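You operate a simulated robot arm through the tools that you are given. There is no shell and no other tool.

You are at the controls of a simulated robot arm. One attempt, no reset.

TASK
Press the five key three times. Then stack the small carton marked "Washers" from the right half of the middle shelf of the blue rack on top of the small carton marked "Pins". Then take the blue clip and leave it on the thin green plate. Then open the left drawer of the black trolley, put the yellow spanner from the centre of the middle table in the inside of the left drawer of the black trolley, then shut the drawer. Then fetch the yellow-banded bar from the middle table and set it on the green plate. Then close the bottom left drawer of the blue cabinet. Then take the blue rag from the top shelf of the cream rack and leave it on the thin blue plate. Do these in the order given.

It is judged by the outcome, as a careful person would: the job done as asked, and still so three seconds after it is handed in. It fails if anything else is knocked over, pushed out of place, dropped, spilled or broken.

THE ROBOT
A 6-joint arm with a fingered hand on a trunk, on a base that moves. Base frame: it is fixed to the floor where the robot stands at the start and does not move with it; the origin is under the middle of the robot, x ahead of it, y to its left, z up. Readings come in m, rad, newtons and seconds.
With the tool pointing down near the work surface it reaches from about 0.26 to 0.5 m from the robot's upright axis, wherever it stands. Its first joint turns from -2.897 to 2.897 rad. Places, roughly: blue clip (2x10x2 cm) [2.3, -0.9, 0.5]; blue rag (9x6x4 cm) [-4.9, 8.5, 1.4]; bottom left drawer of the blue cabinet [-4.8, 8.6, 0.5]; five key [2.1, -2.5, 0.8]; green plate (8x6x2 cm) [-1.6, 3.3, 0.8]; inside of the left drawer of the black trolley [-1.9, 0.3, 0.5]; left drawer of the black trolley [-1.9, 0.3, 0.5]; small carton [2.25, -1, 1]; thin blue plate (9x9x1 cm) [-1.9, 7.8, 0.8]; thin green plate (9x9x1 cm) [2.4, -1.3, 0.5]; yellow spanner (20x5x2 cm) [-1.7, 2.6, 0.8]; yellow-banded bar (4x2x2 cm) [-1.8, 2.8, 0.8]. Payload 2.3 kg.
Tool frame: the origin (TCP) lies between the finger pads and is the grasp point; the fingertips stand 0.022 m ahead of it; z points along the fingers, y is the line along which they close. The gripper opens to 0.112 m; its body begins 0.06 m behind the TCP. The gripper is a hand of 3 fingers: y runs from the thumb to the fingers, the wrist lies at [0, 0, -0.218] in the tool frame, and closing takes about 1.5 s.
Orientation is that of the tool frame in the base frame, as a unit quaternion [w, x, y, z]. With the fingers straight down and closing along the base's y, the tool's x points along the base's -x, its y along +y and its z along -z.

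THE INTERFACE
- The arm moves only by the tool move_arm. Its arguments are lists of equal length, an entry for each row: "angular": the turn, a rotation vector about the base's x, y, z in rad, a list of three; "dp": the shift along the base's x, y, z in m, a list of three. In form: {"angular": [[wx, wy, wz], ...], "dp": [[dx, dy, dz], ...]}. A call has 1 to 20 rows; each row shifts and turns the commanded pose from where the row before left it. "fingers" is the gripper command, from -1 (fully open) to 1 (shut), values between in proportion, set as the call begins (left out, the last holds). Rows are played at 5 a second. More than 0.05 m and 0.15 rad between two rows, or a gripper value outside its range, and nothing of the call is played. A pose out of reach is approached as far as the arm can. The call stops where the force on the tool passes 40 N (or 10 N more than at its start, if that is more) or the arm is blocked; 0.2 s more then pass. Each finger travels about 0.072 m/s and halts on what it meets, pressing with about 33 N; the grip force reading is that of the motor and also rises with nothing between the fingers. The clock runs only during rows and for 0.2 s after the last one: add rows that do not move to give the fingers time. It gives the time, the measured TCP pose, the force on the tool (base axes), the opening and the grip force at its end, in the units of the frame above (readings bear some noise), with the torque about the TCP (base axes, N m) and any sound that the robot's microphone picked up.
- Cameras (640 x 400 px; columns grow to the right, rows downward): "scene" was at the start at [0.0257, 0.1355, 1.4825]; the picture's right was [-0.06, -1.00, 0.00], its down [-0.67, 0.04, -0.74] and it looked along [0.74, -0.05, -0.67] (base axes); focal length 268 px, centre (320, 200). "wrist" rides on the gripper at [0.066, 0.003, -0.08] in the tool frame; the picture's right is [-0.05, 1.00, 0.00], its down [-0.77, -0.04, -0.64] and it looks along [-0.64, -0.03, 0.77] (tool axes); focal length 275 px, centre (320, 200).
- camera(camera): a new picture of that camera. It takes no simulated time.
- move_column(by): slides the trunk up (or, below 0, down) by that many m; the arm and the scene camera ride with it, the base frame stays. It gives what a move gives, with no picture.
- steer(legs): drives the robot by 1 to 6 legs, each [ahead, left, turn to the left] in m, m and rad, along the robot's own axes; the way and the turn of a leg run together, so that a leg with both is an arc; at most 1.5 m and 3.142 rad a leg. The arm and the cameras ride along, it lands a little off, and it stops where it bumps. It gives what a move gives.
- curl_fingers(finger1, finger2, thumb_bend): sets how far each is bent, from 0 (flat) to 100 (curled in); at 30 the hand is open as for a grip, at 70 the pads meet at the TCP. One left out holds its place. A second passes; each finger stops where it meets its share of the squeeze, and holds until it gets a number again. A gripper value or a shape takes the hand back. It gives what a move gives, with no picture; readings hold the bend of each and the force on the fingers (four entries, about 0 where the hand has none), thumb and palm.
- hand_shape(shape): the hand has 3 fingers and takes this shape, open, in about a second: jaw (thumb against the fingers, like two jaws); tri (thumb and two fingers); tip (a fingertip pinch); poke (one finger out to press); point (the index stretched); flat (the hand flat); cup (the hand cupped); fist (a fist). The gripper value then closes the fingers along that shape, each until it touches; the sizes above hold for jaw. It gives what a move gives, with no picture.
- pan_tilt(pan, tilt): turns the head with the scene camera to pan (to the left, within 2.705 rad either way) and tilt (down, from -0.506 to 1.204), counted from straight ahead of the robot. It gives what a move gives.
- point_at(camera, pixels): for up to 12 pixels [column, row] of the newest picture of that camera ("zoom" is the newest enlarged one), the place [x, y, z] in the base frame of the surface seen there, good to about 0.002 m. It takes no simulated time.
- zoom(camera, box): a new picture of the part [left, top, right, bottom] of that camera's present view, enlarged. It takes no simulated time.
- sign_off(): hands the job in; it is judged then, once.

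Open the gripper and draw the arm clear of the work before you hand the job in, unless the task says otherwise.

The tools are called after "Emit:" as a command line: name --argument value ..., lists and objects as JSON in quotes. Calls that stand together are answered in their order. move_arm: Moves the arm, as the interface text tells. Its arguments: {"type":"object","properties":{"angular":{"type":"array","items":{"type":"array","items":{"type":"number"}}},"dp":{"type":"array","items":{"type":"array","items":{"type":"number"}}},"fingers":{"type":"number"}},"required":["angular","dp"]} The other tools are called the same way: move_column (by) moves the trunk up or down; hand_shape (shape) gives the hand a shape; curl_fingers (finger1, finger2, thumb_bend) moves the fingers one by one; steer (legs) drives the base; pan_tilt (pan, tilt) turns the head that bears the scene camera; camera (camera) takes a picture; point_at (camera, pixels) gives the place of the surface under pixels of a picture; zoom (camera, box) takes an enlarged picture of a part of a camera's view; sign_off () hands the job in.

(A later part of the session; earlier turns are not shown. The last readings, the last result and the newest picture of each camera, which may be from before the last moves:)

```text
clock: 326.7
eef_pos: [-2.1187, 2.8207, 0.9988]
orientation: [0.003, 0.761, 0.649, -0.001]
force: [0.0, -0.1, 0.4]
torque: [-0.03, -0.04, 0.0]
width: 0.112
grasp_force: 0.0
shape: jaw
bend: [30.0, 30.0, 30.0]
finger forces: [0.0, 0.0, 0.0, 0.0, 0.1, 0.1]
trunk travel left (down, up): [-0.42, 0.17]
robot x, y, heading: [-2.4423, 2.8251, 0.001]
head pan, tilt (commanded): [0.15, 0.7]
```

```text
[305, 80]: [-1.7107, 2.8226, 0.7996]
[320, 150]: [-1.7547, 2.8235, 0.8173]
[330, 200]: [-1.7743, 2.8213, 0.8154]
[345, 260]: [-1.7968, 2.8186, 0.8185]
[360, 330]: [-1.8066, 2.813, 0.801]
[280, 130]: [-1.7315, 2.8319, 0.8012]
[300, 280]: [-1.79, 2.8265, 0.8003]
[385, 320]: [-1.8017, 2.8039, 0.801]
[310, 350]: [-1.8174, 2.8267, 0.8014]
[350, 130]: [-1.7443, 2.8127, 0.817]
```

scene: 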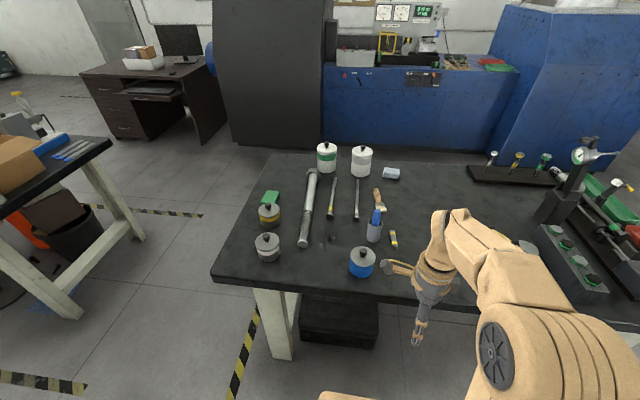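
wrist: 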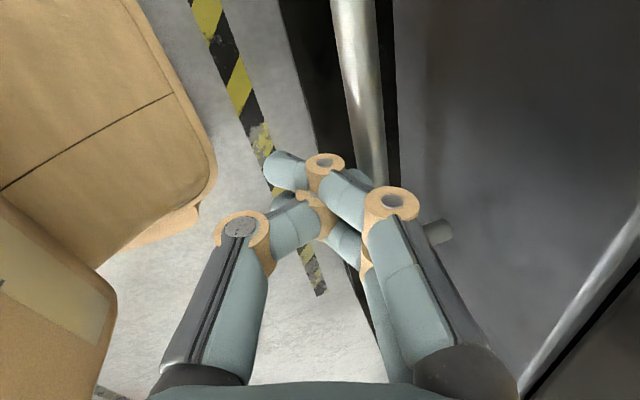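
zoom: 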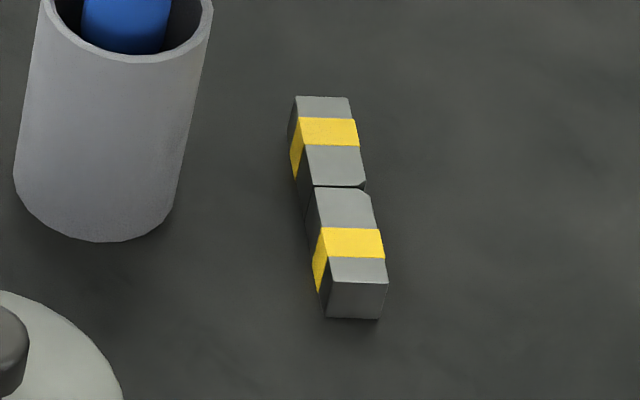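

There seem to be two banded pieces end to end, the near one centred ≈(−1.785, 2.815). I'll drive 0.22 m ahead and look with the wrist camera from above.

Emit:
steer --legs '[[0.22, 0, 0]]'

Emit:
camera --camera "scene"

Emit:
zoom --camera "scene" --box '[330, 250, 490, 350]'

```text
clock: 328.4
eef_pos: [-1.8981, 2.8197, 0.9985]
orientation: [0.003, 0.762, 0.647, -0.001]
force: [0.6, -0.7, 0.9]
torque: [-0.02, 0.02, -0.03]
width: 0.1122
grasp_force: 0.1
shape: jaw
bend: [30.0, 30.0, 30.0]
finger forces: [0.1, 0.0, 0.0, 0.0, 0.0, 0.0]
trunk travel left (down, up): [-0.42, 0.17]
robot x, y, heading: [-2.2225, 2.8223, -0.005]
head pan, tilt (commanded): [0.15, 0.7]
```

```text
taken
```

scene: 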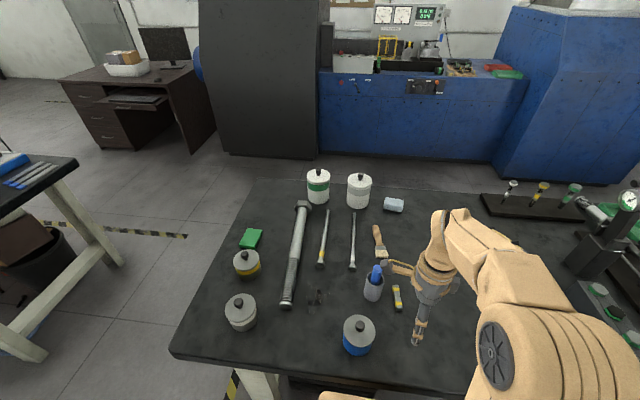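

```text
4.00 times, centred on (410, 300) of scene
```

zoom: 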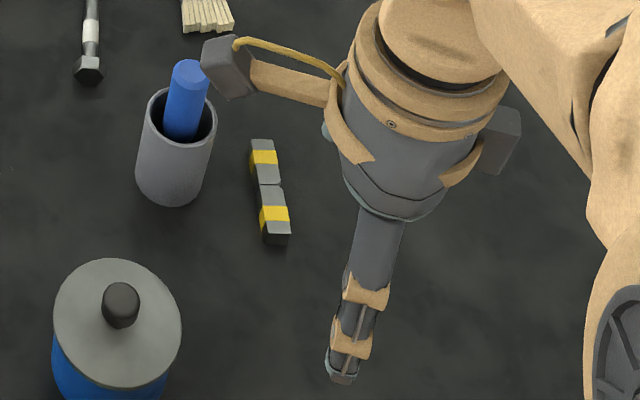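

I'll zoom strongly on the two pieces.

Emit:
zoom --camera "scene" --box '[382, 280, 414, 314]'

Emit:
point_at --camera "zoom" --pixels '[[280, 70], [290, 100], [300, 160], [310, 205], [320, 230], [330, 290], [340, 330], [260, 120], [300, 330], [360, 340], [350, 300]]'

```text
11.76 times, centred on (398, 297) of scene
```

zoom: 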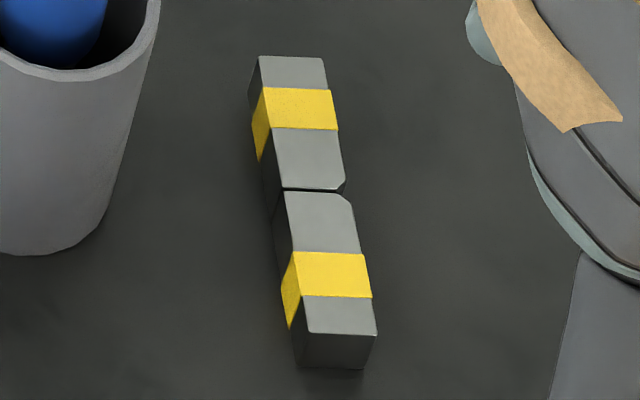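

```text
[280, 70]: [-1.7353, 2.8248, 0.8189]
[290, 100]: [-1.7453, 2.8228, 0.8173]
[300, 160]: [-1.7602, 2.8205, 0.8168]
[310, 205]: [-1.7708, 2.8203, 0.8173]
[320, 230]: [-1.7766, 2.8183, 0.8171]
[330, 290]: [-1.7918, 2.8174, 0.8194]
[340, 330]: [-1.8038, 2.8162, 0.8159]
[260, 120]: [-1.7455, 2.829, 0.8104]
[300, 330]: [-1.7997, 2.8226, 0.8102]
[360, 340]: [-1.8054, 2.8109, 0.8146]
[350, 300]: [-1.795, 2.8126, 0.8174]
```

The near piece spans x −1.805…−1.767, y≈2.8175±0.009, top 0.818. To keep the digits away from the cup I want the thumb on the cup side, so I'll yaw the tool a further −81° at height.

Emit:
move_arm --angular '[[0, 0, -0.1414], [0, 0, -0.1414], [0, 0, -0.1414], [0, 0, -0.1414], [0, 0, -0.1414], [0, 0, -0.1414], [0, 0, -0.1414], [0, 0, -0.1414], [0, 0, -0.1414], [0, 0, -0.1414], [0, 0, 0]]' --dp '[[0, 0, 0], [0, 0, 0], [0, 0, 0], [0, 0, 0], [0, 0, 0], [0, 0, 0], [0, 0, 0], [0, 0, 0], [0, 0, 0], [0, 0, 0], [0, 0, 0]]' --fingers 0.1

Emit:
camera --camera "wrist"

```text
clock: 330.8
eef_pos: [-1.8998, 2.8197, 0.9988]
orientation: [0.0, 1.0, -0.004, -0.003]
force: [-0.6, 0.0, -0.6]
torque: [0.03, -0.01, 0.03]
width: 0.0509
grasp_force: 0.1
shape: jaw
bend: [73.0, 73.0, 70.0]
finger forces: [0.0, 0.0, 0.0, 0.0, 0.0, 0.0]
trunk travel left (down, up): [-0.42, 0.17]
robot x, y, heading: [-2.221, 2.825, -0.004]
head pan, tilt (commanded): [0.15, 0.7]
```

```text
taken
```

wrist: 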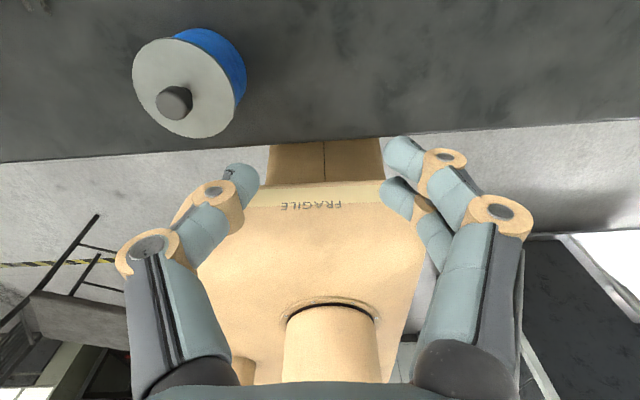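

The yaw of −180° is reached (thumb on the +y side). I'll move over (−1.795, 2.8175) and descend to z≈0.88.

Emit:
move_arm --angular '[[0, 0, 0], [0, 0, 0], [0, 0, 0], [0, 0, 0], [0, 0, 0], [0, 0, 0], [0, 0, 0]]' --dp '[[0.035, -0.001, 0], [0.035, -0.001, 0], [0.035, 0, 0], [0, 0, -0.04], [0, 0, -0.04], [0, 0, -0.038], [0, 0, 0]]'

Emit:
camera --camera "wrist"

Emit:
zoom --camera "scene" --box '[330, 230, 490, 350]'

```text
clock: 332.4
eef_pos: [-1.7944, 2.8179, 0.8797]
orientation: [0.001, 1.0, -0.003, -0.003]
force: [0.3, 0.3, -0.1]
torque: [-0.03, 0.02, 0.01]
width: 0.0511
grasp_force: 0.0
shape: jaw
bend: [73.0, 73.0, 70.0]
finger forces: [0.0, 0.0, 0.0, 0.0, 0.0, 0.1]
trunk travel left (down, up): [-0.42, 0.17]
robot x, y, heading: [-2.2205, 2.8233, -0.004]
head pan, tilt (commanded): [0.15, 0.7]
```

```text
taken
```

wrist: 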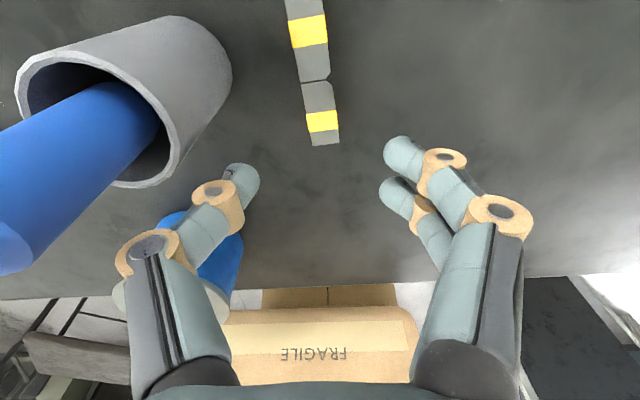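

```text
3.33 times, centred on (410, 290) of scene
```

zoom: 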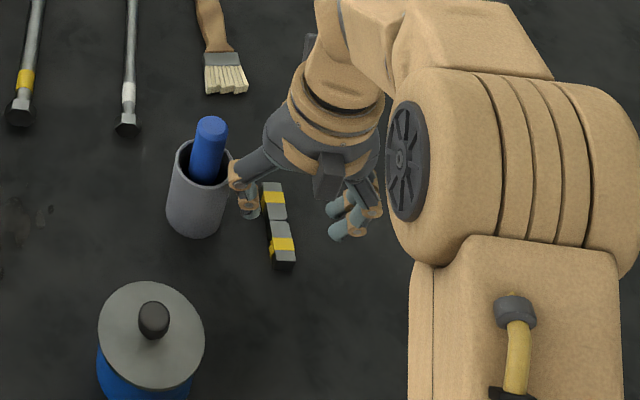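

The wrist view shows the near bar at (320,115) and the far bar at (305,40). I'll measure the near bar and the cup from here.

Emit:
point_at --camera "wrist" --pixels '[[304, 86], [332, 86], [312, 142], [338, 140], [320, 112], [315, 65], [320, 82], [230, 100], [180, 160], [225, 60]]'

```text
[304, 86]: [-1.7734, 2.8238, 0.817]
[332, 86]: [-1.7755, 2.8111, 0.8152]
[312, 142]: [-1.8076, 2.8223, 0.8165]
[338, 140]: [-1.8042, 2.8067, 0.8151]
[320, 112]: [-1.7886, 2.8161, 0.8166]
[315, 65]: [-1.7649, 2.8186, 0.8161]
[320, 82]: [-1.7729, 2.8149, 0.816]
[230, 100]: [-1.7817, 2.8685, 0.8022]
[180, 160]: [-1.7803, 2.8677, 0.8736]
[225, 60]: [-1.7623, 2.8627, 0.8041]
```

Near bar centre ≈(−1.789, 2.816), yaw ≈+5°; cup edge at (−1.780, 2.868). I'll narrow the opening to 4 cm, align yaw, keep a little away from the cup and lower 3 cm.

Emit:
move_arm --angular '[[0, 0, 0.09], [0, 0, 0], [0, 0, 0], [0, 0, 0], [0, 0, 0]]' --dp '[[0.0015, -0.005, 0], [0, 0, 0], [0, 0, -0.015], [0, 0, -0.015], [0, 0, 0]]' --fingers 0.29

Emit:
camera --camera "wrist"

Emit:
zoom --camera "scene" --box '[350, 240, 450, 320]'

```text
clock: 333.6
eef_pos: [-1.7921, 2.8121, 0.8511]
orientation: [0.001, 0.999, 0.041, -0.002]
force: [-0.7, -1.3, 0.6]
torque: [0.0, 0.04, -0.01]
width: 0.0404
grasp_force: 0.1
shape: jaw
bend: [73.0, 73.0, 70.0]
finger forces: [0.1, 0.0, 0.0, 0.1, 0.0, 0.0]
trunk travel left (down, up): [-0.42, 0.17]
robot x, y, heading: [-2.2202, 2.8215, -0.004]
head pan, tilt (commanded): [0.15, 0.7]
```

```text
taken
```

wrist: 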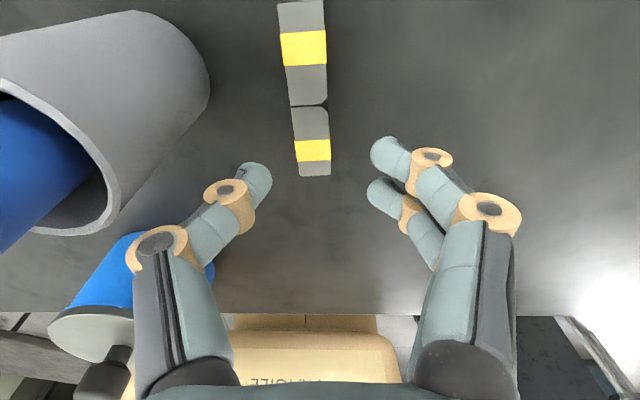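

```text
5.00 times, centred on (400, 280) of scene
```

zoom: 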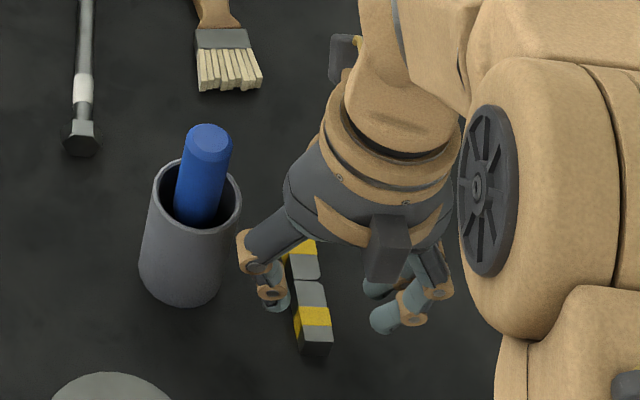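

The thumb's knuckle looks near the cup's rim. I'll measure both before lowering further.

Emit:
point_at --camera "wrist" --pixels '[[135, 255], [130, 245], [160, 240], [205, 195], [110, 215], [118, 190], [100, 150], [200, 100], [205, 60]]'

Emit:
point_at --camera "zoom" --pixels '[[241, 235], [236, 262], [238, 200], [240, 215], [225, 290], [250, 280]]'

```text
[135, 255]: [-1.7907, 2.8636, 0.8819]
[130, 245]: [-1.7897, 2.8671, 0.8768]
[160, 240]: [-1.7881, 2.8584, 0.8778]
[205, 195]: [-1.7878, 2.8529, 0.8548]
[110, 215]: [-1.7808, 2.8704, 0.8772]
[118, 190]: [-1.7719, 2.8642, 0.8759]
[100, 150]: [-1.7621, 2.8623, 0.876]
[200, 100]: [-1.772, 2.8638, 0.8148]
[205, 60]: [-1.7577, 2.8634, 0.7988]
```

```text
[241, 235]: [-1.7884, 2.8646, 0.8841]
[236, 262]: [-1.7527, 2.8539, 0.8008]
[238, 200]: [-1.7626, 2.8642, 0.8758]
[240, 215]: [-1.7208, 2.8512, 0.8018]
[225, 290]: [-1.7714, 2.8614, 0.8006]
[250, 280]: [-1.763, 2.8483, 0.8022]
```

The knuckle clears the cup rim by roughly 5 mm. I'll shift 2 mm away from the cup and lower 2.5 cm.

Emit:
move_arm --angular '[[0, 0, 0], [0, 0, 0], [0, 0, 0], [0, 0, 0]]' --dp '[[-0.002, -0.001, 0], [0, 0, -0.013], [0, 0, -0.0125], [0, 0, 0]]'

Emit:
camera --camera "wrist"

```text
clock: 334.6
eef_pos: [-1.7953, 2.8121, 0.825]
orientation: [0.001, 0.999, 0.042, -0.003]
force: [-0.1, 0.0, 0.1]
torque: [-0.01, -0.02, -0.01]
width: 0.0401
grasp_force: 0.1
shape: jaw
bend: [73.0, 73.0, 70.0]
finger forces: [0.0, 0.1, 0.0, 0.0, 0.0, 0.1]
trunk travel left (down, up): [-0.42, 0.17]
robot x, y, heading: [-2.2227, 2.8185, -0.008]
head pan, tilt (commanded): [0.15, 0.7]
```

```text
taken
```

wrist: 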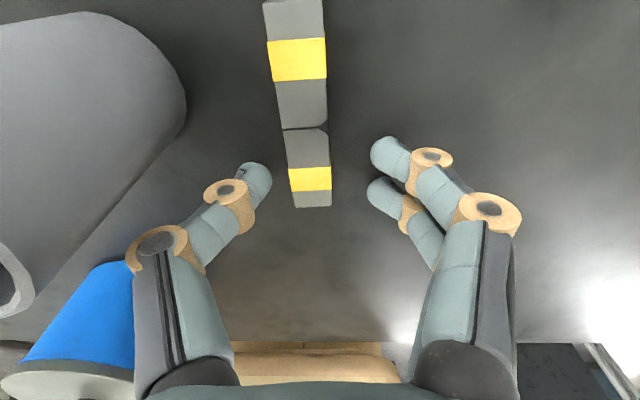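

The near bar (rows 130–205) sits between the thumb and both fingers. I'll close the gripper.

Emit:
move_arm --angular '[[0, 0, 0], [0, 0, 0], [0, 0, 0], [0, 0, 0], [0, 0, 0], [0, 0, 0]]' --dp '[[0, 0, 0], [0, 0, 0], [0, 0, 0], [0, 0, 0], [0, 0, 0], [0, 0, 0]]' --fingers 1

Emit:
camera --camera "wrist"

```text
clock: 336.0
eef_pos: [-1.7955, 2.8117, 0.8245]
orientation: [0.001, 0.999, 0.04, -0.003]
force: [0.2, -0.7, -0.5]
torque: [0.03, -0.03, -0.03]
width: 0.0107
grasp_force: 33.1
shape: jaw
bend: [72.0, 72.0, 70.0]
finger forces: [14.8, 14.7, 0.0, 0.0, 29.6, 0.0]
trunk travel left (down, up): [-0.42, 0.17]
robot x, y, heading: [-2.2234, 2.818, -0.006]
head pan, tilt (commanded): [0.15, 0.7]
```

```text
taken
```

wrist: 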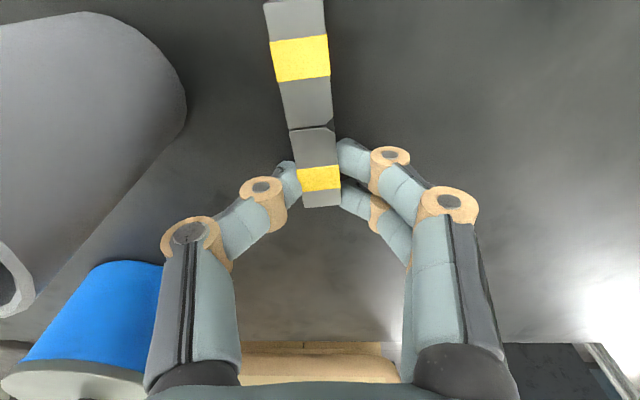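

Gripped. The far piece's near end moved along a little too; I'll lift just 8 mm and see whether it comes along.

Emit:
move_arm --angular '[[0, 0, 0], [0, 0, 0], [0, 0, 0]]' --dp '[[0, 0, 0.004], [0, 0, 0.004], [0, 0, 0]]'

Emit:
camera --camera "wrist"

Emit:
point_at --camera "wrist" --pixels '[[300, 20], [300, 55], [305, 100], [315, 145], [320, 175], [322, 200]]'

Emit:
zoom --camera "scene" --box '[370, 260, 430, 320]'

```text
clock: 336.8
eef_pos: [-1.796, 2.811, 0.8329]
orientation: [0.001, 0.999, 0.041, -0.003]
force: [0.7, 0.3, -0.7]
torque: [0.01, 0.04, 0.0]
width: 0.0103
grasp_force: 32.9
shape: jaw
bend: [72.0, 72.0, 70.0]
finger forces: [14.9, 14.7, 0.0, 0.1, 29.6, 0.0]
trunk travel left (down, up): [-0.42, 0.17]
robot x, y, heading: [-2.2241, 2.8232, -0.005]
head pan, tilt (commanded): [0.15, 0.7]
```

```text
taken
```

wrist: 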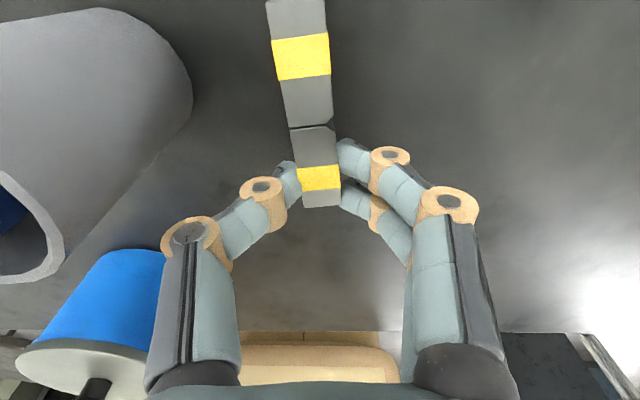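

```text
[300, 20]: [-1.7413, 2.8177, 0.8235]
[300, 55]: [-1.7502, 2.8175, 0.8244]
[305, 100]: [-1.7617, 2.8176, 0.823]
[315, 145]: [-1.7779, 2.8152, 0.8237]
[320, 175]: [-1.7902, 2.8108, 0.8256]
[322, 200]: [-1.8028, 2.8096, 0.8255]
```

```text
6.67 times, centred on (400, 290) of scene
```

zoom: 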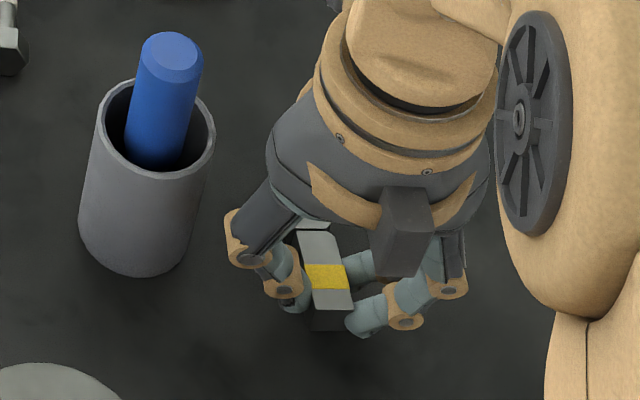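

Both pieces rise together, so they are joined somehow. I'll look closely at the seam with the wrist camera.

Emit:
zoom --camera "wrist" --box '[260, 0, 370, 215]'

Emit:
zoom --camera "wrist" --box '[280, 100, 345, 150]'

```text
1.86 times, centred on (315, 108) of wrist
```

zoom: 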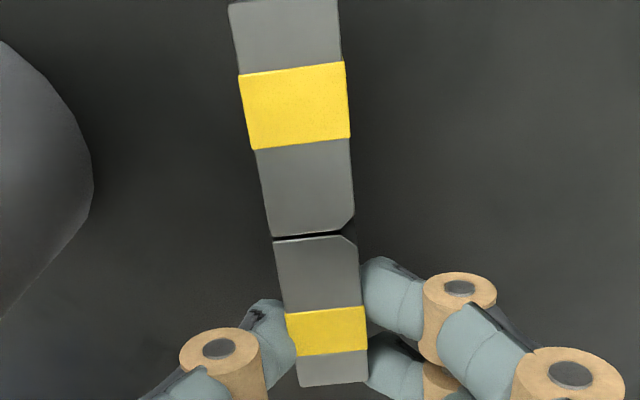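

```text
8.00 times, centred on (312, 125) of wrist
```

zoom: 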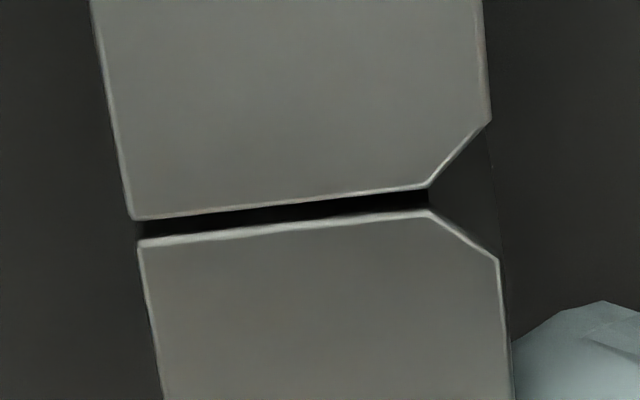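

The seam shows a V-notch: it looks like a single notched test bar (two halves joined), so I'll treat it as one bar and carry it gently. I'll lift it straight up 17 cm.

Emit:
move_arm --angular '[[0, 0, 0], [0, 0, 0], [0, 0, 0], [0, 0, 0], [0, 0, 0], [0, 0, 0], [0, 0, 0], [0, 0, 0], [0, 0, 0]]' --dp '[[0, 0, 0.015], [0, 0, 0.02], [0, 0, 0.02], [0, 0, 0.025], [0, 0, 0.025], [0, 0, 0.025], [0, 0, 0.02], [0, 0, 0.015], [0, 0, 0]]'

Emit:
camera --camera "wrist"

Emit:
camera --camera "scene"

```text
clock: 338.8
eef_pos: [-1.7944, 2.8107, 0.9978]
orientation: [0.002, 0.999, 0.041, -0.003]
force: [0.3, -0.3, -0.6]
torque: [-0.02, 0.02, -0.01]
width: 0.0104
grasp_force: 32.7
shape: jaw
bend: [72.0, 72.0, 70.0]
finger forces: [15.0, 14.7, 0.0, 0.0, 29.5, 0.1]
trunk travel left (down, up): [-0.42, 0.17]
robot x, y, heading: [-2.2233, 2.82, -0.005]
head pan, tilt (commanded): [0.15, 0.7]
```

```text
taken
```

wrist: 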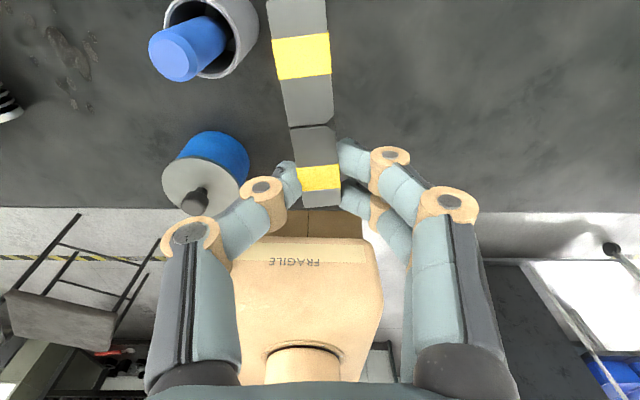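

```text
taken
```

scene: 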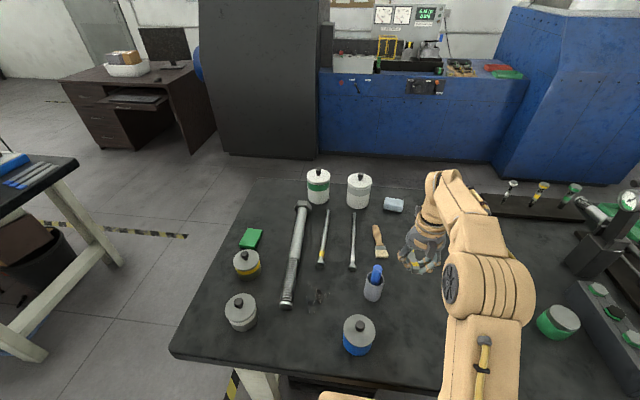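

The bar is held whole at z≈0.98. I'll measure the space north of the table: its edge and the neighbouring table.

Emit:
point_at --camera "scene" --pixels '[[175, 352], [262, 182], [215, 270], [75, 160], [120, 262], [40, 358], [150, 250], [130, 170], [185, 140], [55, 235], [250, 238], [160, 300]]'

Emit:
zoom --camera "scene" --box '[215, 210, 305, 310]'

Emit:
point_at --camera "zoom" --pixels '[[205, 78], [270, 78], [255, 130], [180, 120], [225, 100], [215, 170], [210, 220], [195, 380]]'

```text
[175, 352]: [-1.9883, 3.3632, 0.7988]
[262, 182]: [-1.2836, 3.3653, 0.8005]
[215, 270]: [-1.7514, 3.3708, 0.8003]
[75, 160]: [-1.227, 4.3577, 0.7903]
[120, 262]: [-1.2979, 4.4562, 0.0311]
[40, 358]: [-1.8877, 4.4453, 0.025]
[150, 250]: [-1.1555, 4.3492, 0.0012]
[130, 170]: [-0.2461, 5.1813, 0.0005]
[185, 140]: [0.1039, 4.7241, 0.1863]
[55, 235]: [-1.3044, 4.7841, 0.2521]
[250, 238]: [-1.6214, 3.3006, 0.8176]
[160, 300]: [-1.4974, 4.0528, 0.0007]
```

```text
4.00 times, centred on (260, 260) of scene
```

zoom: 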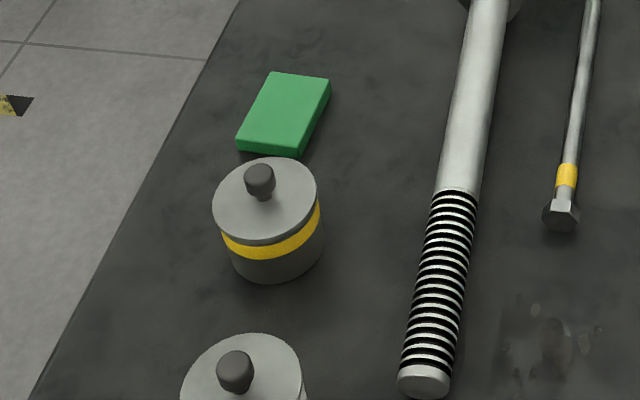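

```text
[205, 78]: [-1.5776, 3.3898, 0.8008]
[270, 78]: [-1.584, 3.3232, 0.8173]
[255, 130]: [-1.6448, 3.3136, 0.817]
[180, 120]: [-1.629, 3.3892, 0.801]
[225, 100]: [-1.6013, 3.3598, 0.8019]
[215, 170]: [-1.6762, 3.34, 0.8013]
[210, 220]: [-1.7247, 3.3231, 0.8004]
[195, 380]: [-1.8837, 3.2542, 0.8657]
```

North of the table there is a 0.96 m gap (edges y≈3.40 and 4.36); the green plate is ≈(−1.612, 3.31), top 0.817, reachable from there. I'll retract the arm, back off, turn right, reverse up the aisle and slide behind the table's north side.

Emit:
move_arm --angular '[[0, 0, 0], [0, 0, 0], [0, 0, 0], [0, 0, 0], [0, 0, 0]]' --dp '[[-0.02, 0, 0.005], [-0.025, 0, 0.01], [-0.025, 0, 0.01], [-0.02, 0, 0.005], [0, 0, 0]]'

Emit:
steer --legs '[[-0.18, 0, 0], [0, 0, -1.571], [-1.03, 0, 0]]'

Emit:
pan_tilt --pan 0.6 --tilt 0.6

Emit:
camera --camera "scene"

```text
clock: 340.0
eef_pos: [-1.8844, 2.8125, 1.029]
orientation: [0.002, 0.999, 0.041, -0.003]
force: [-0.6, 0.3, -1.8]
torque: [-0.04, 0.06, 0.02]
width: 0.0106
grasp_force: 33.2
shape: jaw
bend: [72.0, 72.0, 70.0]
finger forces: [14.9, 14.8, 0.0, 0.0, 29.6, 0.0]
trunk travel left (down, up): [-0.42, 0.17]
robot x, y, heading: [-2.2229, 2.8192, -0.006]
head pan, tilt (commanded): [0.15, 0.7]
```

```text
clock: 350.2
eef_pos: [-2.4155, 3.5047, 1.0277]
orientation: [-0.001, 0.736, -0.676, -0.002]
force: [-0.1, 0.2, -1.9]
torque: [-0.01, -0.01, 0.01]
width: 0.0104
grasp_force: 33.3
shape: jaw
bend: [72.0, 72.0, 70.0]
finger forces: [14.8, 14.8, 0.0, 0.0, 29.5, 0.1]
trunk travel left (down, up): [-0.42, 0.17]
robot x, y, heading: [-2.4087, 3.8437, -1.57]
head pan, tilt (commanded): [0.15, 0.7]
```

```text
clock: 351.1
eef_pos: [-2.4145, 3.5044, 1.0279]
orientation: [-0.001, 0.737, -0.676, -0.003]
force: [-0.3, -0.3, -1.8]
torque: [0.04, 0.04, 0.01]
width: 0.0107
grasp_force: 33.3
shape: jaw
bend: [72.0, 72.0, 70.0]
finger forces: [14.9, 14.7, 0.0, 0.0, 29.5, 0.1]
trunk travel left (down, up): [-0.42, 0.17]
robot x, y, heading: [-2.4069, 3.8433, -1.569]
head pan, tilt (commanded): [0.6, 0.6]
```

```text
taken
```

scene: 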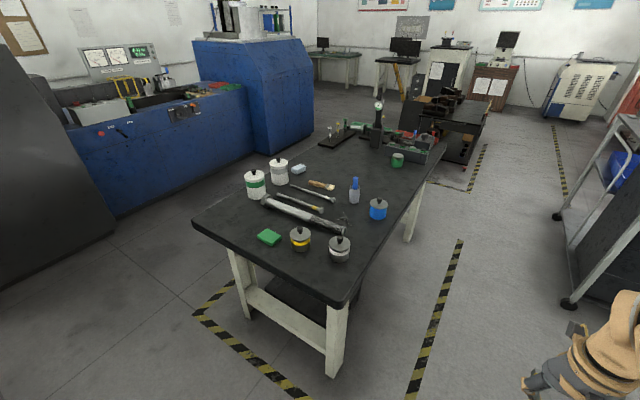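

The table's north end is ahead-left with the green plate at (270,237). I'll slide left 0.78 m to stand in front of it.

Emit:
steer --legs '[[0, 0.78, 0]]'

Emit:
move_arm --angular '[[0, 0, 0.131], [0, 0, 0.131], [0, 0, 0.131], [0, 0, 0.131], [0, 0, 0.131], [0, 0, 0.131], [0, 0, 0.131], [0, 0, 0.131], [0, 0, 0.131], [0, 0, 0.131], [0, 0, 0.131], [0, 0, 0.131], [0, 0, 0]]' --dp '[[0, 0, 0], [0, 0, 0], [0, 0, 0], [0, 0, 0], [0, 0, 0], [0, 0, 0], [0, 0, 0], [0, 0, 0], [0, 0, 0], [0, 0, 0], [0, 0, 0], [0, 0, 0], [0, 0, 0]]'

Emit:
pan_tilt --pan 0.0 --tilt 0.85

Emit:
camera --camera "scene"

Emit:
camera --camera "wrist"

```text
clock: 355.3
eef_pos: [-1.6374, 3.5026, 1.0283]
orientation: [-0.001, 0.735, -0.678, -0.001]
force: [0.3, 0.0, -1.4]
torque: [0.06, 0.02, 0.01]
width: 0.0105
grasp_force: 32.9
shape: jaw
bend: [72.0, 72.0, 70.0]
finger forces: [14.7, 14.8, 0.0, 0.0, 29.5, 0.0]
trunk travel left (down, up): [-0.42, 0.17]
robot x, y, heading: [-1.627, 3.84, -1.573]
head pan, tilt (commanded): [0.6, 0.6]
```

```text
clock: 358.1
eef_pos: [-1.638, 3.5021, 1.0287]
orientation: [0.001, 0.999, 0.042, -0.002]
force: [0.1, 0.4, -0.6]
torque: [0.01, 0.03, 0.04]
width: 0.0106
grasp_force: 33.2
shape: jaw
bend: [72.0, 72.0, 70.0]
finger forces: [15.0, 14.8, 0.0, 0.1, 29.6, 0.0]
trunk travel left (down, up): [-0.42, 0.17]
robot x, y, heading: [-1.6286, 3.8427, -1.575]
head pan, tilt (commanded): [0.6, 0.6]
```

```text
clock: 359.1
eef_pos: [-1.6368, 3.502, 1.0283]
orientation: [0.001, 0.999, 0.042, -0.002]
force: [0.3, -0.2, -1.6]
torque: [0.0, 0.03, 0.01]
width: 0.0101
grasp_force: 33.0
shape: jaw
bend: [72.0, 72.0, 70.0]
finger forces: [14.8, 14.9, 0.0, 0.0, 29.5, 0.1]
trunk travel left (down, up): [-0.42, 0.17]
robot x, y, heading: [-1.625, 3.8422, -1.581]
head pan, tilt (commanded): [0.0, 0.85]
```

```text
taken
```

scene: 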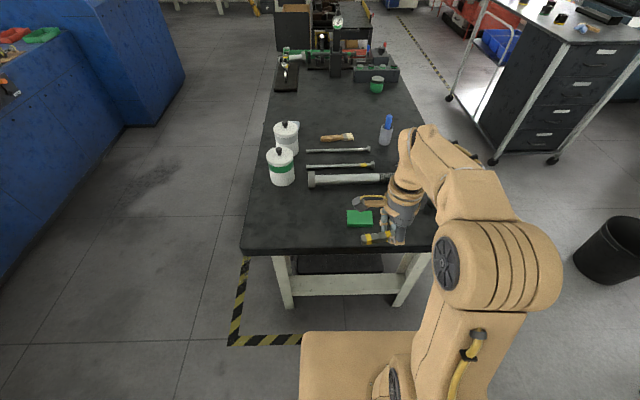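

```text
taken
```

wrist: 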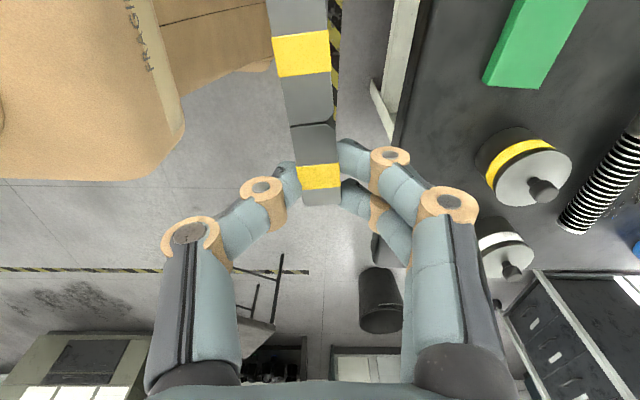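

The bar is along x and the green plate is at (360,218). I'll zoom and measure the plate's corners and the nearby cans.

Emit:
zoom --camera "scene" --box '[310, 160, 430, 260]'

Emit:
point_at --camera "zoom" --pixels '[[195, 205], [290, 203], [293, 255], [192, 258], [240, 230], [190, 270], [300, 270], [320, 260], [340, 250], [260, 255]]'

```text
4.00 times, centred on (370, 210) of scene
```

zoom: 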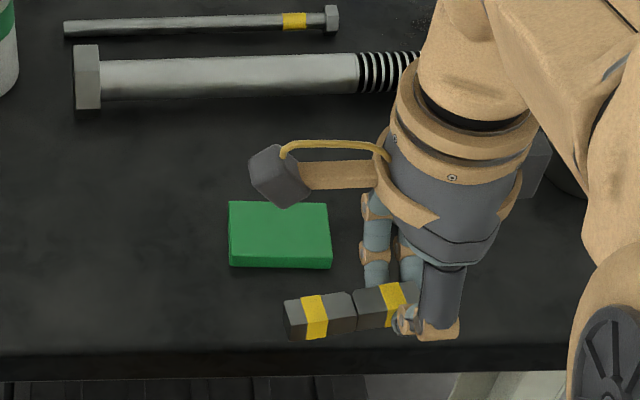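

```text
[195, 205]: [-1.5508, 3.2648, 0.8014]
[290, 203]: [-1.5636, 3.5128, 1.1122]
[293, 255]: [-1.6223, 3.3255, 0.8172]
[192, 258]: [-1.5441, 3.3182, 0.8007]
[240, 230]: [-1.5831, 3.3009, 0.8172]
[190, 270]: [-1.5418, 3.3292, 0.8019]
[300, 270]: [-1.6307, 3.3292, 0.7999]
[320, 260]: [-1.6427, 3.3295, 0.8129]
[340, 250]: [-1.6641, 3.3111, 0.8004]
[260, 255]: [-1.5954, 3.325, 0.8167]
```

Emit:
point_at --camera "zoom" --pixels '[[233, 206], [324, 207], [329, 250], [234, 251], [280, 228]]'

```text
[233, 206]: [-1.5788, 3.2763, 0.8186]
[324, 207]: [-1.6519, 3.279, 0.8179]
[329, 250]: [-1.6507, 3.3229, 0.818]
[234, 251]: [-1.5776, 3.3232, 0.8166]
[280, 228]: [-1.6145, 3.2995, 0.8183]
```

Plate: x −1.654…−1.576, y 3.273…3.327, top 0.8175, centre (−1.615, 3.300). I'll drive 0.09 m closer, align the bar's yaw by −0.084 and move over at z≈0.95.

Emit:
steer --legs '[[0.09, 0, 0.004]]'

Emit:
move_arm --angular '[[0, 0, -0.04], [0, 0, -0.044], [0, 0, 0], [0, 0, 0], [0, 0, 0], [0, 0, 0]]' --dp '[[0, -0.02, -0.015], [0, -0.025, -0.02], [0, -0.03, -0.025], [0, -0.025, -0.02], [0, -0.01, -0.02], [0, 0, 0]]'

Emit:
camera --camera "wrist"

Emit:
zoom --camera "scene" --box '[310, 180, 430, 290]'

```text
clock: 360.2
eef_pos: [-1.6371, 3.4129, 1.0288]
orientation: [0.001, 0.999, 0.044, -0.003]
force: [0.0, -0.3, -1.5]
torque: [0.01, 0.03, 0.01]
width: 0.0105
grasp_force: 32.9
shape: jaw
bend: [72.0, 72.0, 70.0]
finger forces: [15.0, 14.7, 0.0, 0.0, 29.6, 0.0]
trunk travel left (down, up): [-0.42, 0.17]
robot x, y, heading: [-1.6265, 3.7518, -1.574]
head pan, tilt (commanded): [0.0, 0.85]
```

```text
clock: 361.6
eef_pos: [-1.636, 3.303, 0.9277]
orientation: [0.001, 1.0, 0.002, -0.003]
force: [-1.0, -0.7, -0.6]
torque: [0.0, 0.08, 0.0]
width: 0.0105
grasp_force: 33.1
shape: jaw
bend: [72.0, 72.0, 70.0]
finger forces: [15.1, 14.8, 0.0, 0.0, 29.7, 0.1]
trunk travel left (down, up): [-0.42, 0.17]
robot x, y, heading: [-1.629, 3.7504, -1.573]
head pan, tilt (commanded): [0.0, 0.85]
```

```text
taken
```

wrist: 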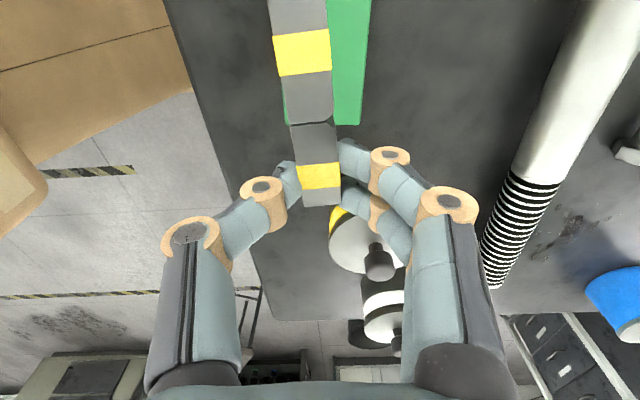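

```text
3.64 times, centred on (370, 235) of scene
```

zoom: 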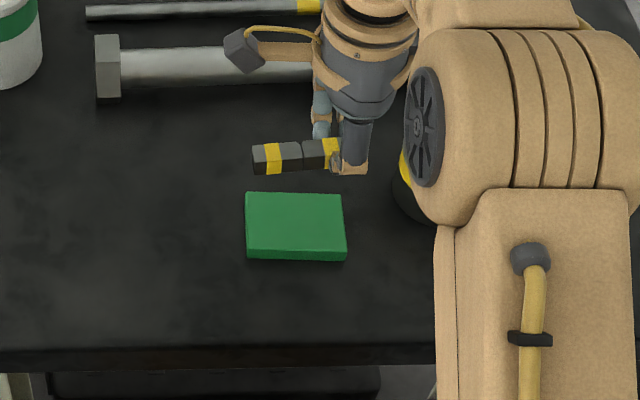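

The bar hovers over the plate. I'll measure the bar's points for position and yaw.

Emit:
point_at --camera "wrist" --pixels '[[297, 15], [300, 55], [306, 100], [313, 140], [320, 175], [322, 198], [347, 110], [355, 60], [285, 90]]'

```text
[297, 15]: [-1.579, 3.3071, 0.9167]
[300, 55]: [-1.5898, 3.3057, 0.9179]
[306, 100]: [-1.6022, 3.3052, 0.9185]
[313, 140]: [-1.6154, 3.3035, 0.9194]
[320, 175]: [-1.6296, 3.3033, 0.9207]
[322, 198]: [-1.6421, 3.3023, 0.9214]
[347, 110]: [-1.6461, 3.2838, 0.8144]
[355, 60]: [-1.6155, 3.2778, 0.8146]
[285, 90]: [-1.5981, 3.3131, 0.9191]
```

The bar's yaw is still +0.076 and its far end droops 0.07. I'll correct both (−0.065 about y, −0.07 about z), shift (−4, −3 mm) and lower 6 cm.

Emit:
move_arm --angular '[[0, -0.065, 0], [0, 0, -0.07], [0, 0, 0], [0, 0, 0], [0, 0, 0], [0, 0, 0]]' --dp '[[-0.002, -0.0015, 0], [-0.002, -0.0015, 0], [0, 0, -0.02], [0, 0, -0.02], [0, 0, -0.02], [0, 0, 0]]'

Emit:
camera --camera "wrist"

Emit:
point_at --camera "wrist" --pixels '[[297, 15], [300, 55], [306, 100], [313, 140], [320, 175], [322, 198], [347, 110], [355, 60]]'

Emit:
zoom --camera "scene" --box '[310, 180, 430, 290]'

```text
clock: 363.0
eef_pos: [-1.6407, 3.3015, 0.8685]
orientation: [0.002, 0.999, -0.033, 0.03]
force: [-0.3, -0.3, -1.3]
torque: [0.01, 0.04, 0.01]
width: 0.0108
grasp_force: 32.7
shape: jaw
bend: [72.0, 72.0, 70.0]
finger forces: [15.0, 14.8, 0.1, 0.0, 29.7, 0.1]
trunk travel left (down, up): [-0.42, 0.17]
robot x, y, heading: [-1.6303, 3.7554, -1.572]
head pan, tilt (commanded): [0.0, 0.85]
```

```text
taken
```

wrist: 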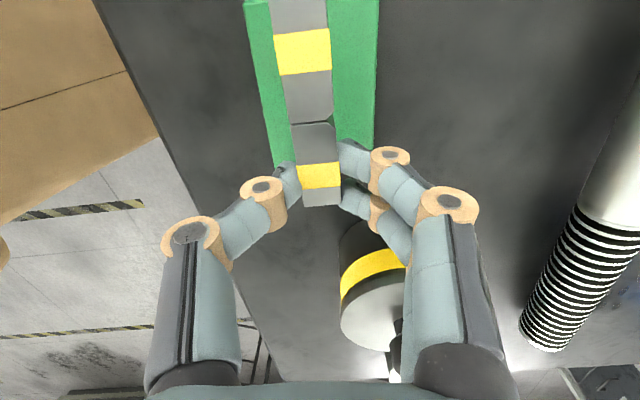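

```text
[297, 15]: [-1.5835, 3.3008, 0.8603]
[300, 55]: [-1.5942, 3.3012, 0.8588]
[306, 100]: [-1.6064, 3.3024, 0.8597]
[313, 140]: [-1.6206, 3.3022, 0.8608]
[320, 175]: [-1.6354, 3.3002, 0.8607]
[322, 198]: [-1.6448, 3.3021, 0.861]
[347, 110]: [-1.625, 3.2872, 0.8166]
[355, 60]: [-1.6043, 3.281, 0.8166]
```

```text
3.64 times, centred on (370, 235) of scene
```

zoom: 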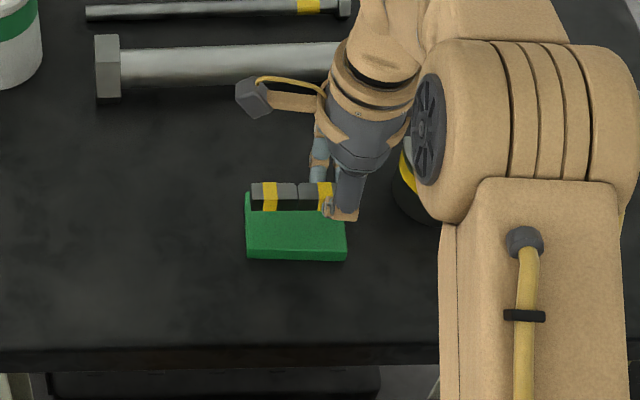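

The bar is level and aligned over the plate; gap ≈2.6 cm. I'll lower 2.2 cm, then in millimetre steps.

Emit:
move_arm --angular '[[0, 0, 0], [0, 0, 0], [0, 0, 0], [0, 0, 0]]' --dp '[[0, 0, -0.01], [0, 0, -0.008], [0, 0, -0.004], [0, 0, 0]]'

Emit:
move_arm --angular '[[0, 0, 0], [0, 0, 0], [0, 0, 0]]' --dp '[[0, 0, -0.001], [0, 0, -0.001], [0, 0, 0]]'

```text
clock: 364.0
eef_pos: [-1.6419, 3.2999, 0.8476]
orientation: [0.003, 0.999, -0.034, 0.03]
force: [0.2, -1.7, -0.9]
torque: [0.04, 0.04, 0.02]
width: 0.0105
grasp_force: 32.7
shape: jaw
bend: [72.0, 72.0, 70.0]
finger forces: [15.0, 14.8, 0.0, 0.1, 29.6, 0.0]
trunk travel left (down, up): [-0.42, 0.17]
robot x, y, heading: [-1.6271, 3.7525, -1.573]
head pan, tilt (commanded): [0.0, 0.85]
```

```text
clock: 364.8
eef_pos: [-1.641, 3.2999, 0.8446]
orientation: [0.002, 0.999, -0.034, 0.03]
force: [0.7, 0.5, -0.7]
torque: [0.01, 0.03, -0.01]
width: 0.0103
grasp_force: 33.2
shape: jaw
bend: [72.0, 72.0, 70.0]
finger forces: [15.1, 14.9, 0.0, 0.0, 29.6, 0.1]
trunk travel left (down, up): [-0.42, 0.17]
robot x, y, heading: [-1.6282, 3.752, -1.571]
head pan, tilt (commanded): [0.0, 0.85]
```

Emit:
move_arm --angular '[[0, 0, 0], [0, 0, 0]]' --dp '[[0, 0, -0.001], [0, 0, 0]]'

Emit:
move_arm --angular '[[0, 0, 0], [0, 0, 0]]' --dp '[[0, 0, -0.001], [0, 0, 0]]'

Emit:
camera --camera "wrist"

Emit:
point_at --camera "wrist" --pixels '[[297, 15], [300, 55], [306, 100], [313, 140], [320, 175], [322, 198], [260, 110], [360, 60]]'

```text
clock: 365.4
eef_pos: [-1.642, 3.3009, 0.8441]
orientation: [0.001, 0.999, -0.033, 0.03]
force: [0.5, -0.4, -1.2]
torque: [0.0, 0.03, -0.01]
width: 0.0103
grasp_force: 32.6
shape: jaw
bend: [72.0, 72.0, 70.0]
finger forces: [15.2, 14.8, 0.0, 0.1, 29.7, 0.0]
trunk travel left (down, up): [-0.42, 0.17]
robot x, y, heading: [-1.6271, 3.7497, -1.572]
head pan, tilt (commanded): [0.0, 0.85]
```

```text
clock: 366.0
eef_pos: [-1.6414, 3.3, 0.8433]
orientation: [0.002, 0.999, -0.033, 0.03]
force: [-0.2, 0.0, -0.8]
torque: [0.0, -0.01, 0.03]
width: 0.0104
grasp_force: 33.0
shape: jaw
bend: [72.0, 72.0, 70.0]
finger forces: [15.0, 14.8, 0.0, 0.0, 29.7, 0.0]
trunk travel left (down, up): [-0.42, 0.17]
robot x, y, heading: [-1.627, 3.7532, -1.572]
head pan, tilt (commanded): [0.0, 0.85]
```

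```text
taken
```

wrist: 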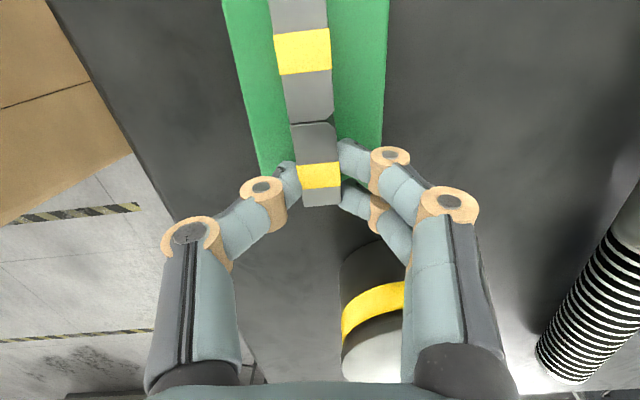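

```text
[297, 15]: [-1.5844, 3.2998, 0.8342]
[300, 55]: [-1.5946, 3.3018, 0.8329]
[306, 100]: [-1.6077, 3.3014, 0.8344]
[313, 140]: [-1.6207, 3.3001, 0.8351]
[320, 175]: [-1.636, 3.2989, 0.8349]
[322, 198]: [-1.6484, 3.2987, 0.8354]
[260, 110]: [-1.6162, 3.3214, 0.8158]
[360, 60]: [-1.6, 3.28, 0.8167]
```

The bar's top is at 0.8345, so its bottom is about at the plate. I'll lower in 0.7 mm steps till contact is felt.

Emit:
move_arm --angular '[[0, 0, 0], [0, 0, 0]]' --dp '[[0, 0, -0.0007], [0, 0, 0]]'

Emit:
move_arm --angular '[[0, 0, 0], [0, 0, 0]]' --dp '[[0, 0, -0.0007], [0, 0, 0]]'

```text
clock: 366.6
eef_pos: [-1.641, 3.3011, 0.8409]
orientation: [0.002, 0.999, -0.032, 0.031]
force: [-0.5, 0.0, -2.0]
torque: [-0.02, 0.02, 0.01]
width: 0.0106
grasp_force: 32.8
shape: jaw
bend: [72.0, 72.0, 70.0]
finger forces: [15.1, 14.8, 0.1, 0.0, 29.7, 0.0]
trunk travel left (down, up): [-0.42, 0.17]
robot x, y, heading: [-1.6287, 3.7538, -1.572]
head pan, tilt (commanded): [0.0, 0.85]
```

```text
clock: 367.2
eef_pos: [-1.641, 3.3014, 0.8411]
orientation: [0.002, 0.999, -0.033, 0.029]
force: [-1.1, 0.4, -0.8]
torque: [0.01, 0.03, -0.01]
width: 0.0105
grasp_force: 33.4
shape: jaw
bend: [72.0, 72.0, 70.0]
finger forces: [15.2, 14.8, 0.1, 0.1, 29.6, 0.0]
trunk travel left (down, up): [-0.42, 0.17]
robot x, y, heading: [-1.6318, 3.7487, -1.571]
head pan, tilt (commanded): [0.0, 0.85]
```

Emit:
move_arm --angular '[[0, 0, 0], [0, 0, 0]]' --dp '[[0, 0, -0.0008], [0, 0, 0]]'

Emit:
move_arm --angular '[[0, 0, 0], [0, 0, 0]]' --dp '[[0, 0, -0.0008], [0, 0, 0]]'

```text
clock: 367.8
eef_pos: [-1.6407, 3.3007, 0.8414]
orientation: [0.002, 0.999, -0.034, 0.03]
force: [0.3, -0.3, -1.2]
torque: [-0.02, 0.06, -0.01]
width: 0.0103
grasp_force: 33.6
shape: jaw
bend: [72.0, 72.0, 70.0]
finger forces: [15.2, 14.8, 0.0, 0.1, 29.7, 0.0]
trunk travel left (down, up): [-0.42, 0.17]
robot x, y, heading: [-1.6254, 3.7495, -1.572]
head pan, tilt (commanded): [0.0, 0.85]
```

```text
clock: 368.4
eef_pos: [-1.6412, 3.3007, 0.8399]
orientation: [0.003, 0.999, -0.033, 0.029]
force: [0.7, -0.9, 2.8]
torque: [-0.06, 0.01, -0.04]
width: 0.0104
grasp_force: 32.6
shape: jaw
bend: [72.0, 72.0, 70.0]
finger forces: [15.7, 15.3, 0.0, 0.1, 30.1, 0.0]
trunk travel left (down, up): [-0.42, 0.17]
robot x, y, heading: [-1.626, 3.7487, -1.568]
head pan, tilt (commanded): [0.0, 0.85]
```

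Contact is felt (2.8 N). I'll check whether the bar itself rests on the plate by measuring its top.

Emit:
camera --camera "wrist"

Emit:
point_at --camera "wrist" --pixels '[[297, 15], [300, 55], [306, 100], [313, 140], [320, 175], [322, 198], [250, 60], [265, 120], [360, 60], [360, 100]]'

Emit:
zoom --camera "scene" --box '[350, 215, 420, 265]'

```text
taken
```

wrist: 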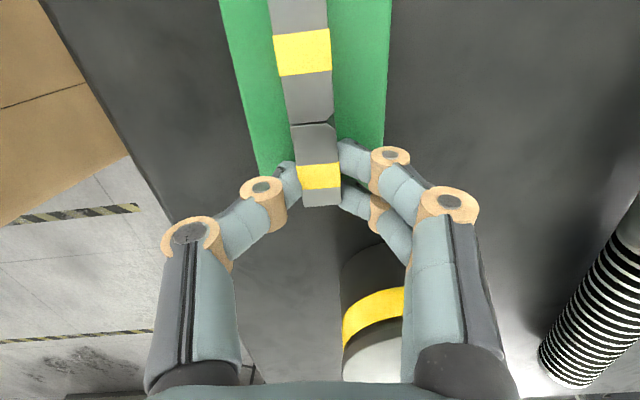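

```text
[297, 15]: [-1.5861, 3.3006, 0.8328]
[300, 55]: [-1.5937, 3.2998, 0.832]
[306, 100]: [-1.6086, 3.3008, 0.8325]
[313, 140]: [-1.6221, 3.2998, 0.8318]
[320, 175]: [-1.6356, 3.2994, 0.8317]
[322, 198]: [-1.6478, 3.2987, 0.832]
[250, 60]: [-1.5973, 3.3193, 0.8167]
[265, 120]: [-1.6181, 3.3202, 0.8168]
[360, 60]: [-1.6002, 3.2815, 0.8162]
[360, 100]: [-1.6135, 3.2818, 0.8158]
```

```text
8.00 times, centred on (385, 240) of scene
```

zoom: 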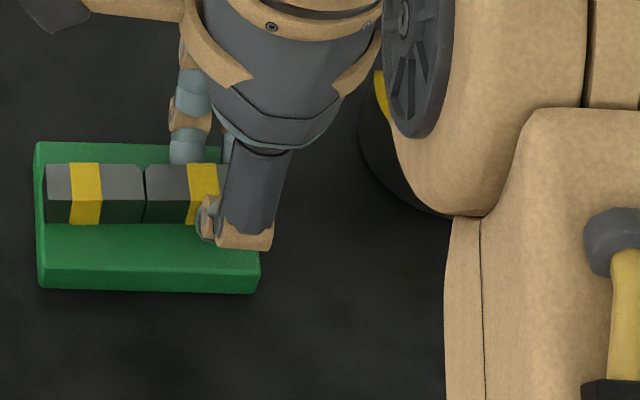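

The bar's top reads 0.832 with the plate at 0.8165, so it rests on the plate. I'll ease up 0.8 mm and open to 5 cm.

Emit:
move_arm --angular '[[0, 0, 0], [0, 0, 0], [0, 0, 0], [0, 0, 0], [0, 0, 0], [0, 0, 0]]' --dp '[[0, 0, 0.0008], [0, 0, 0], [0, 0, 0], [0, 0, 0], [0, 0, 0], [0, 0, 0]]' --fingers 0.1

Emit:
camera --camera "wrist"

```text
clock: 369.8
eef_pos: [-1.6411, 3.3006, 0.84]
orientation: [0.002, 0.999, -0.034, 0.029]
force: [0.4, 0.7, -0.1]
torque: [0.02, 0.03, 0.02]
width: 0.0498
grasp_force: 0.0
shape: jaw
bend: [73.0, 73.0, 70.0]
finger forces: [0.1, 0.0, 0.0, 0.1, 0.0, 0.1]
trunk travel left (down, up): [-0.42, 0.17]
robot x, y, heading: [-1.6285, 3.7498, -1.572]
head pan, tilt (commanded): [0.0, 0.85]
```

```text
taken
```

wrist: 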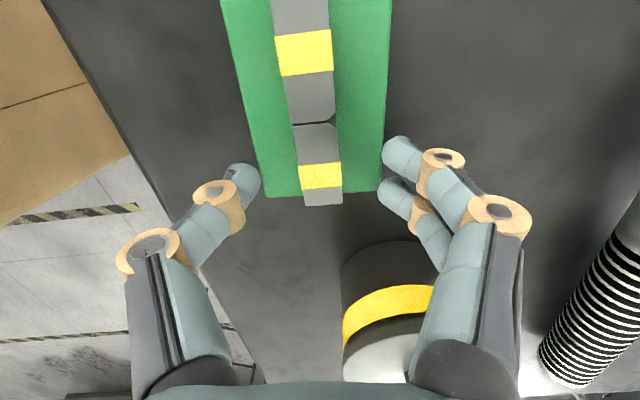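

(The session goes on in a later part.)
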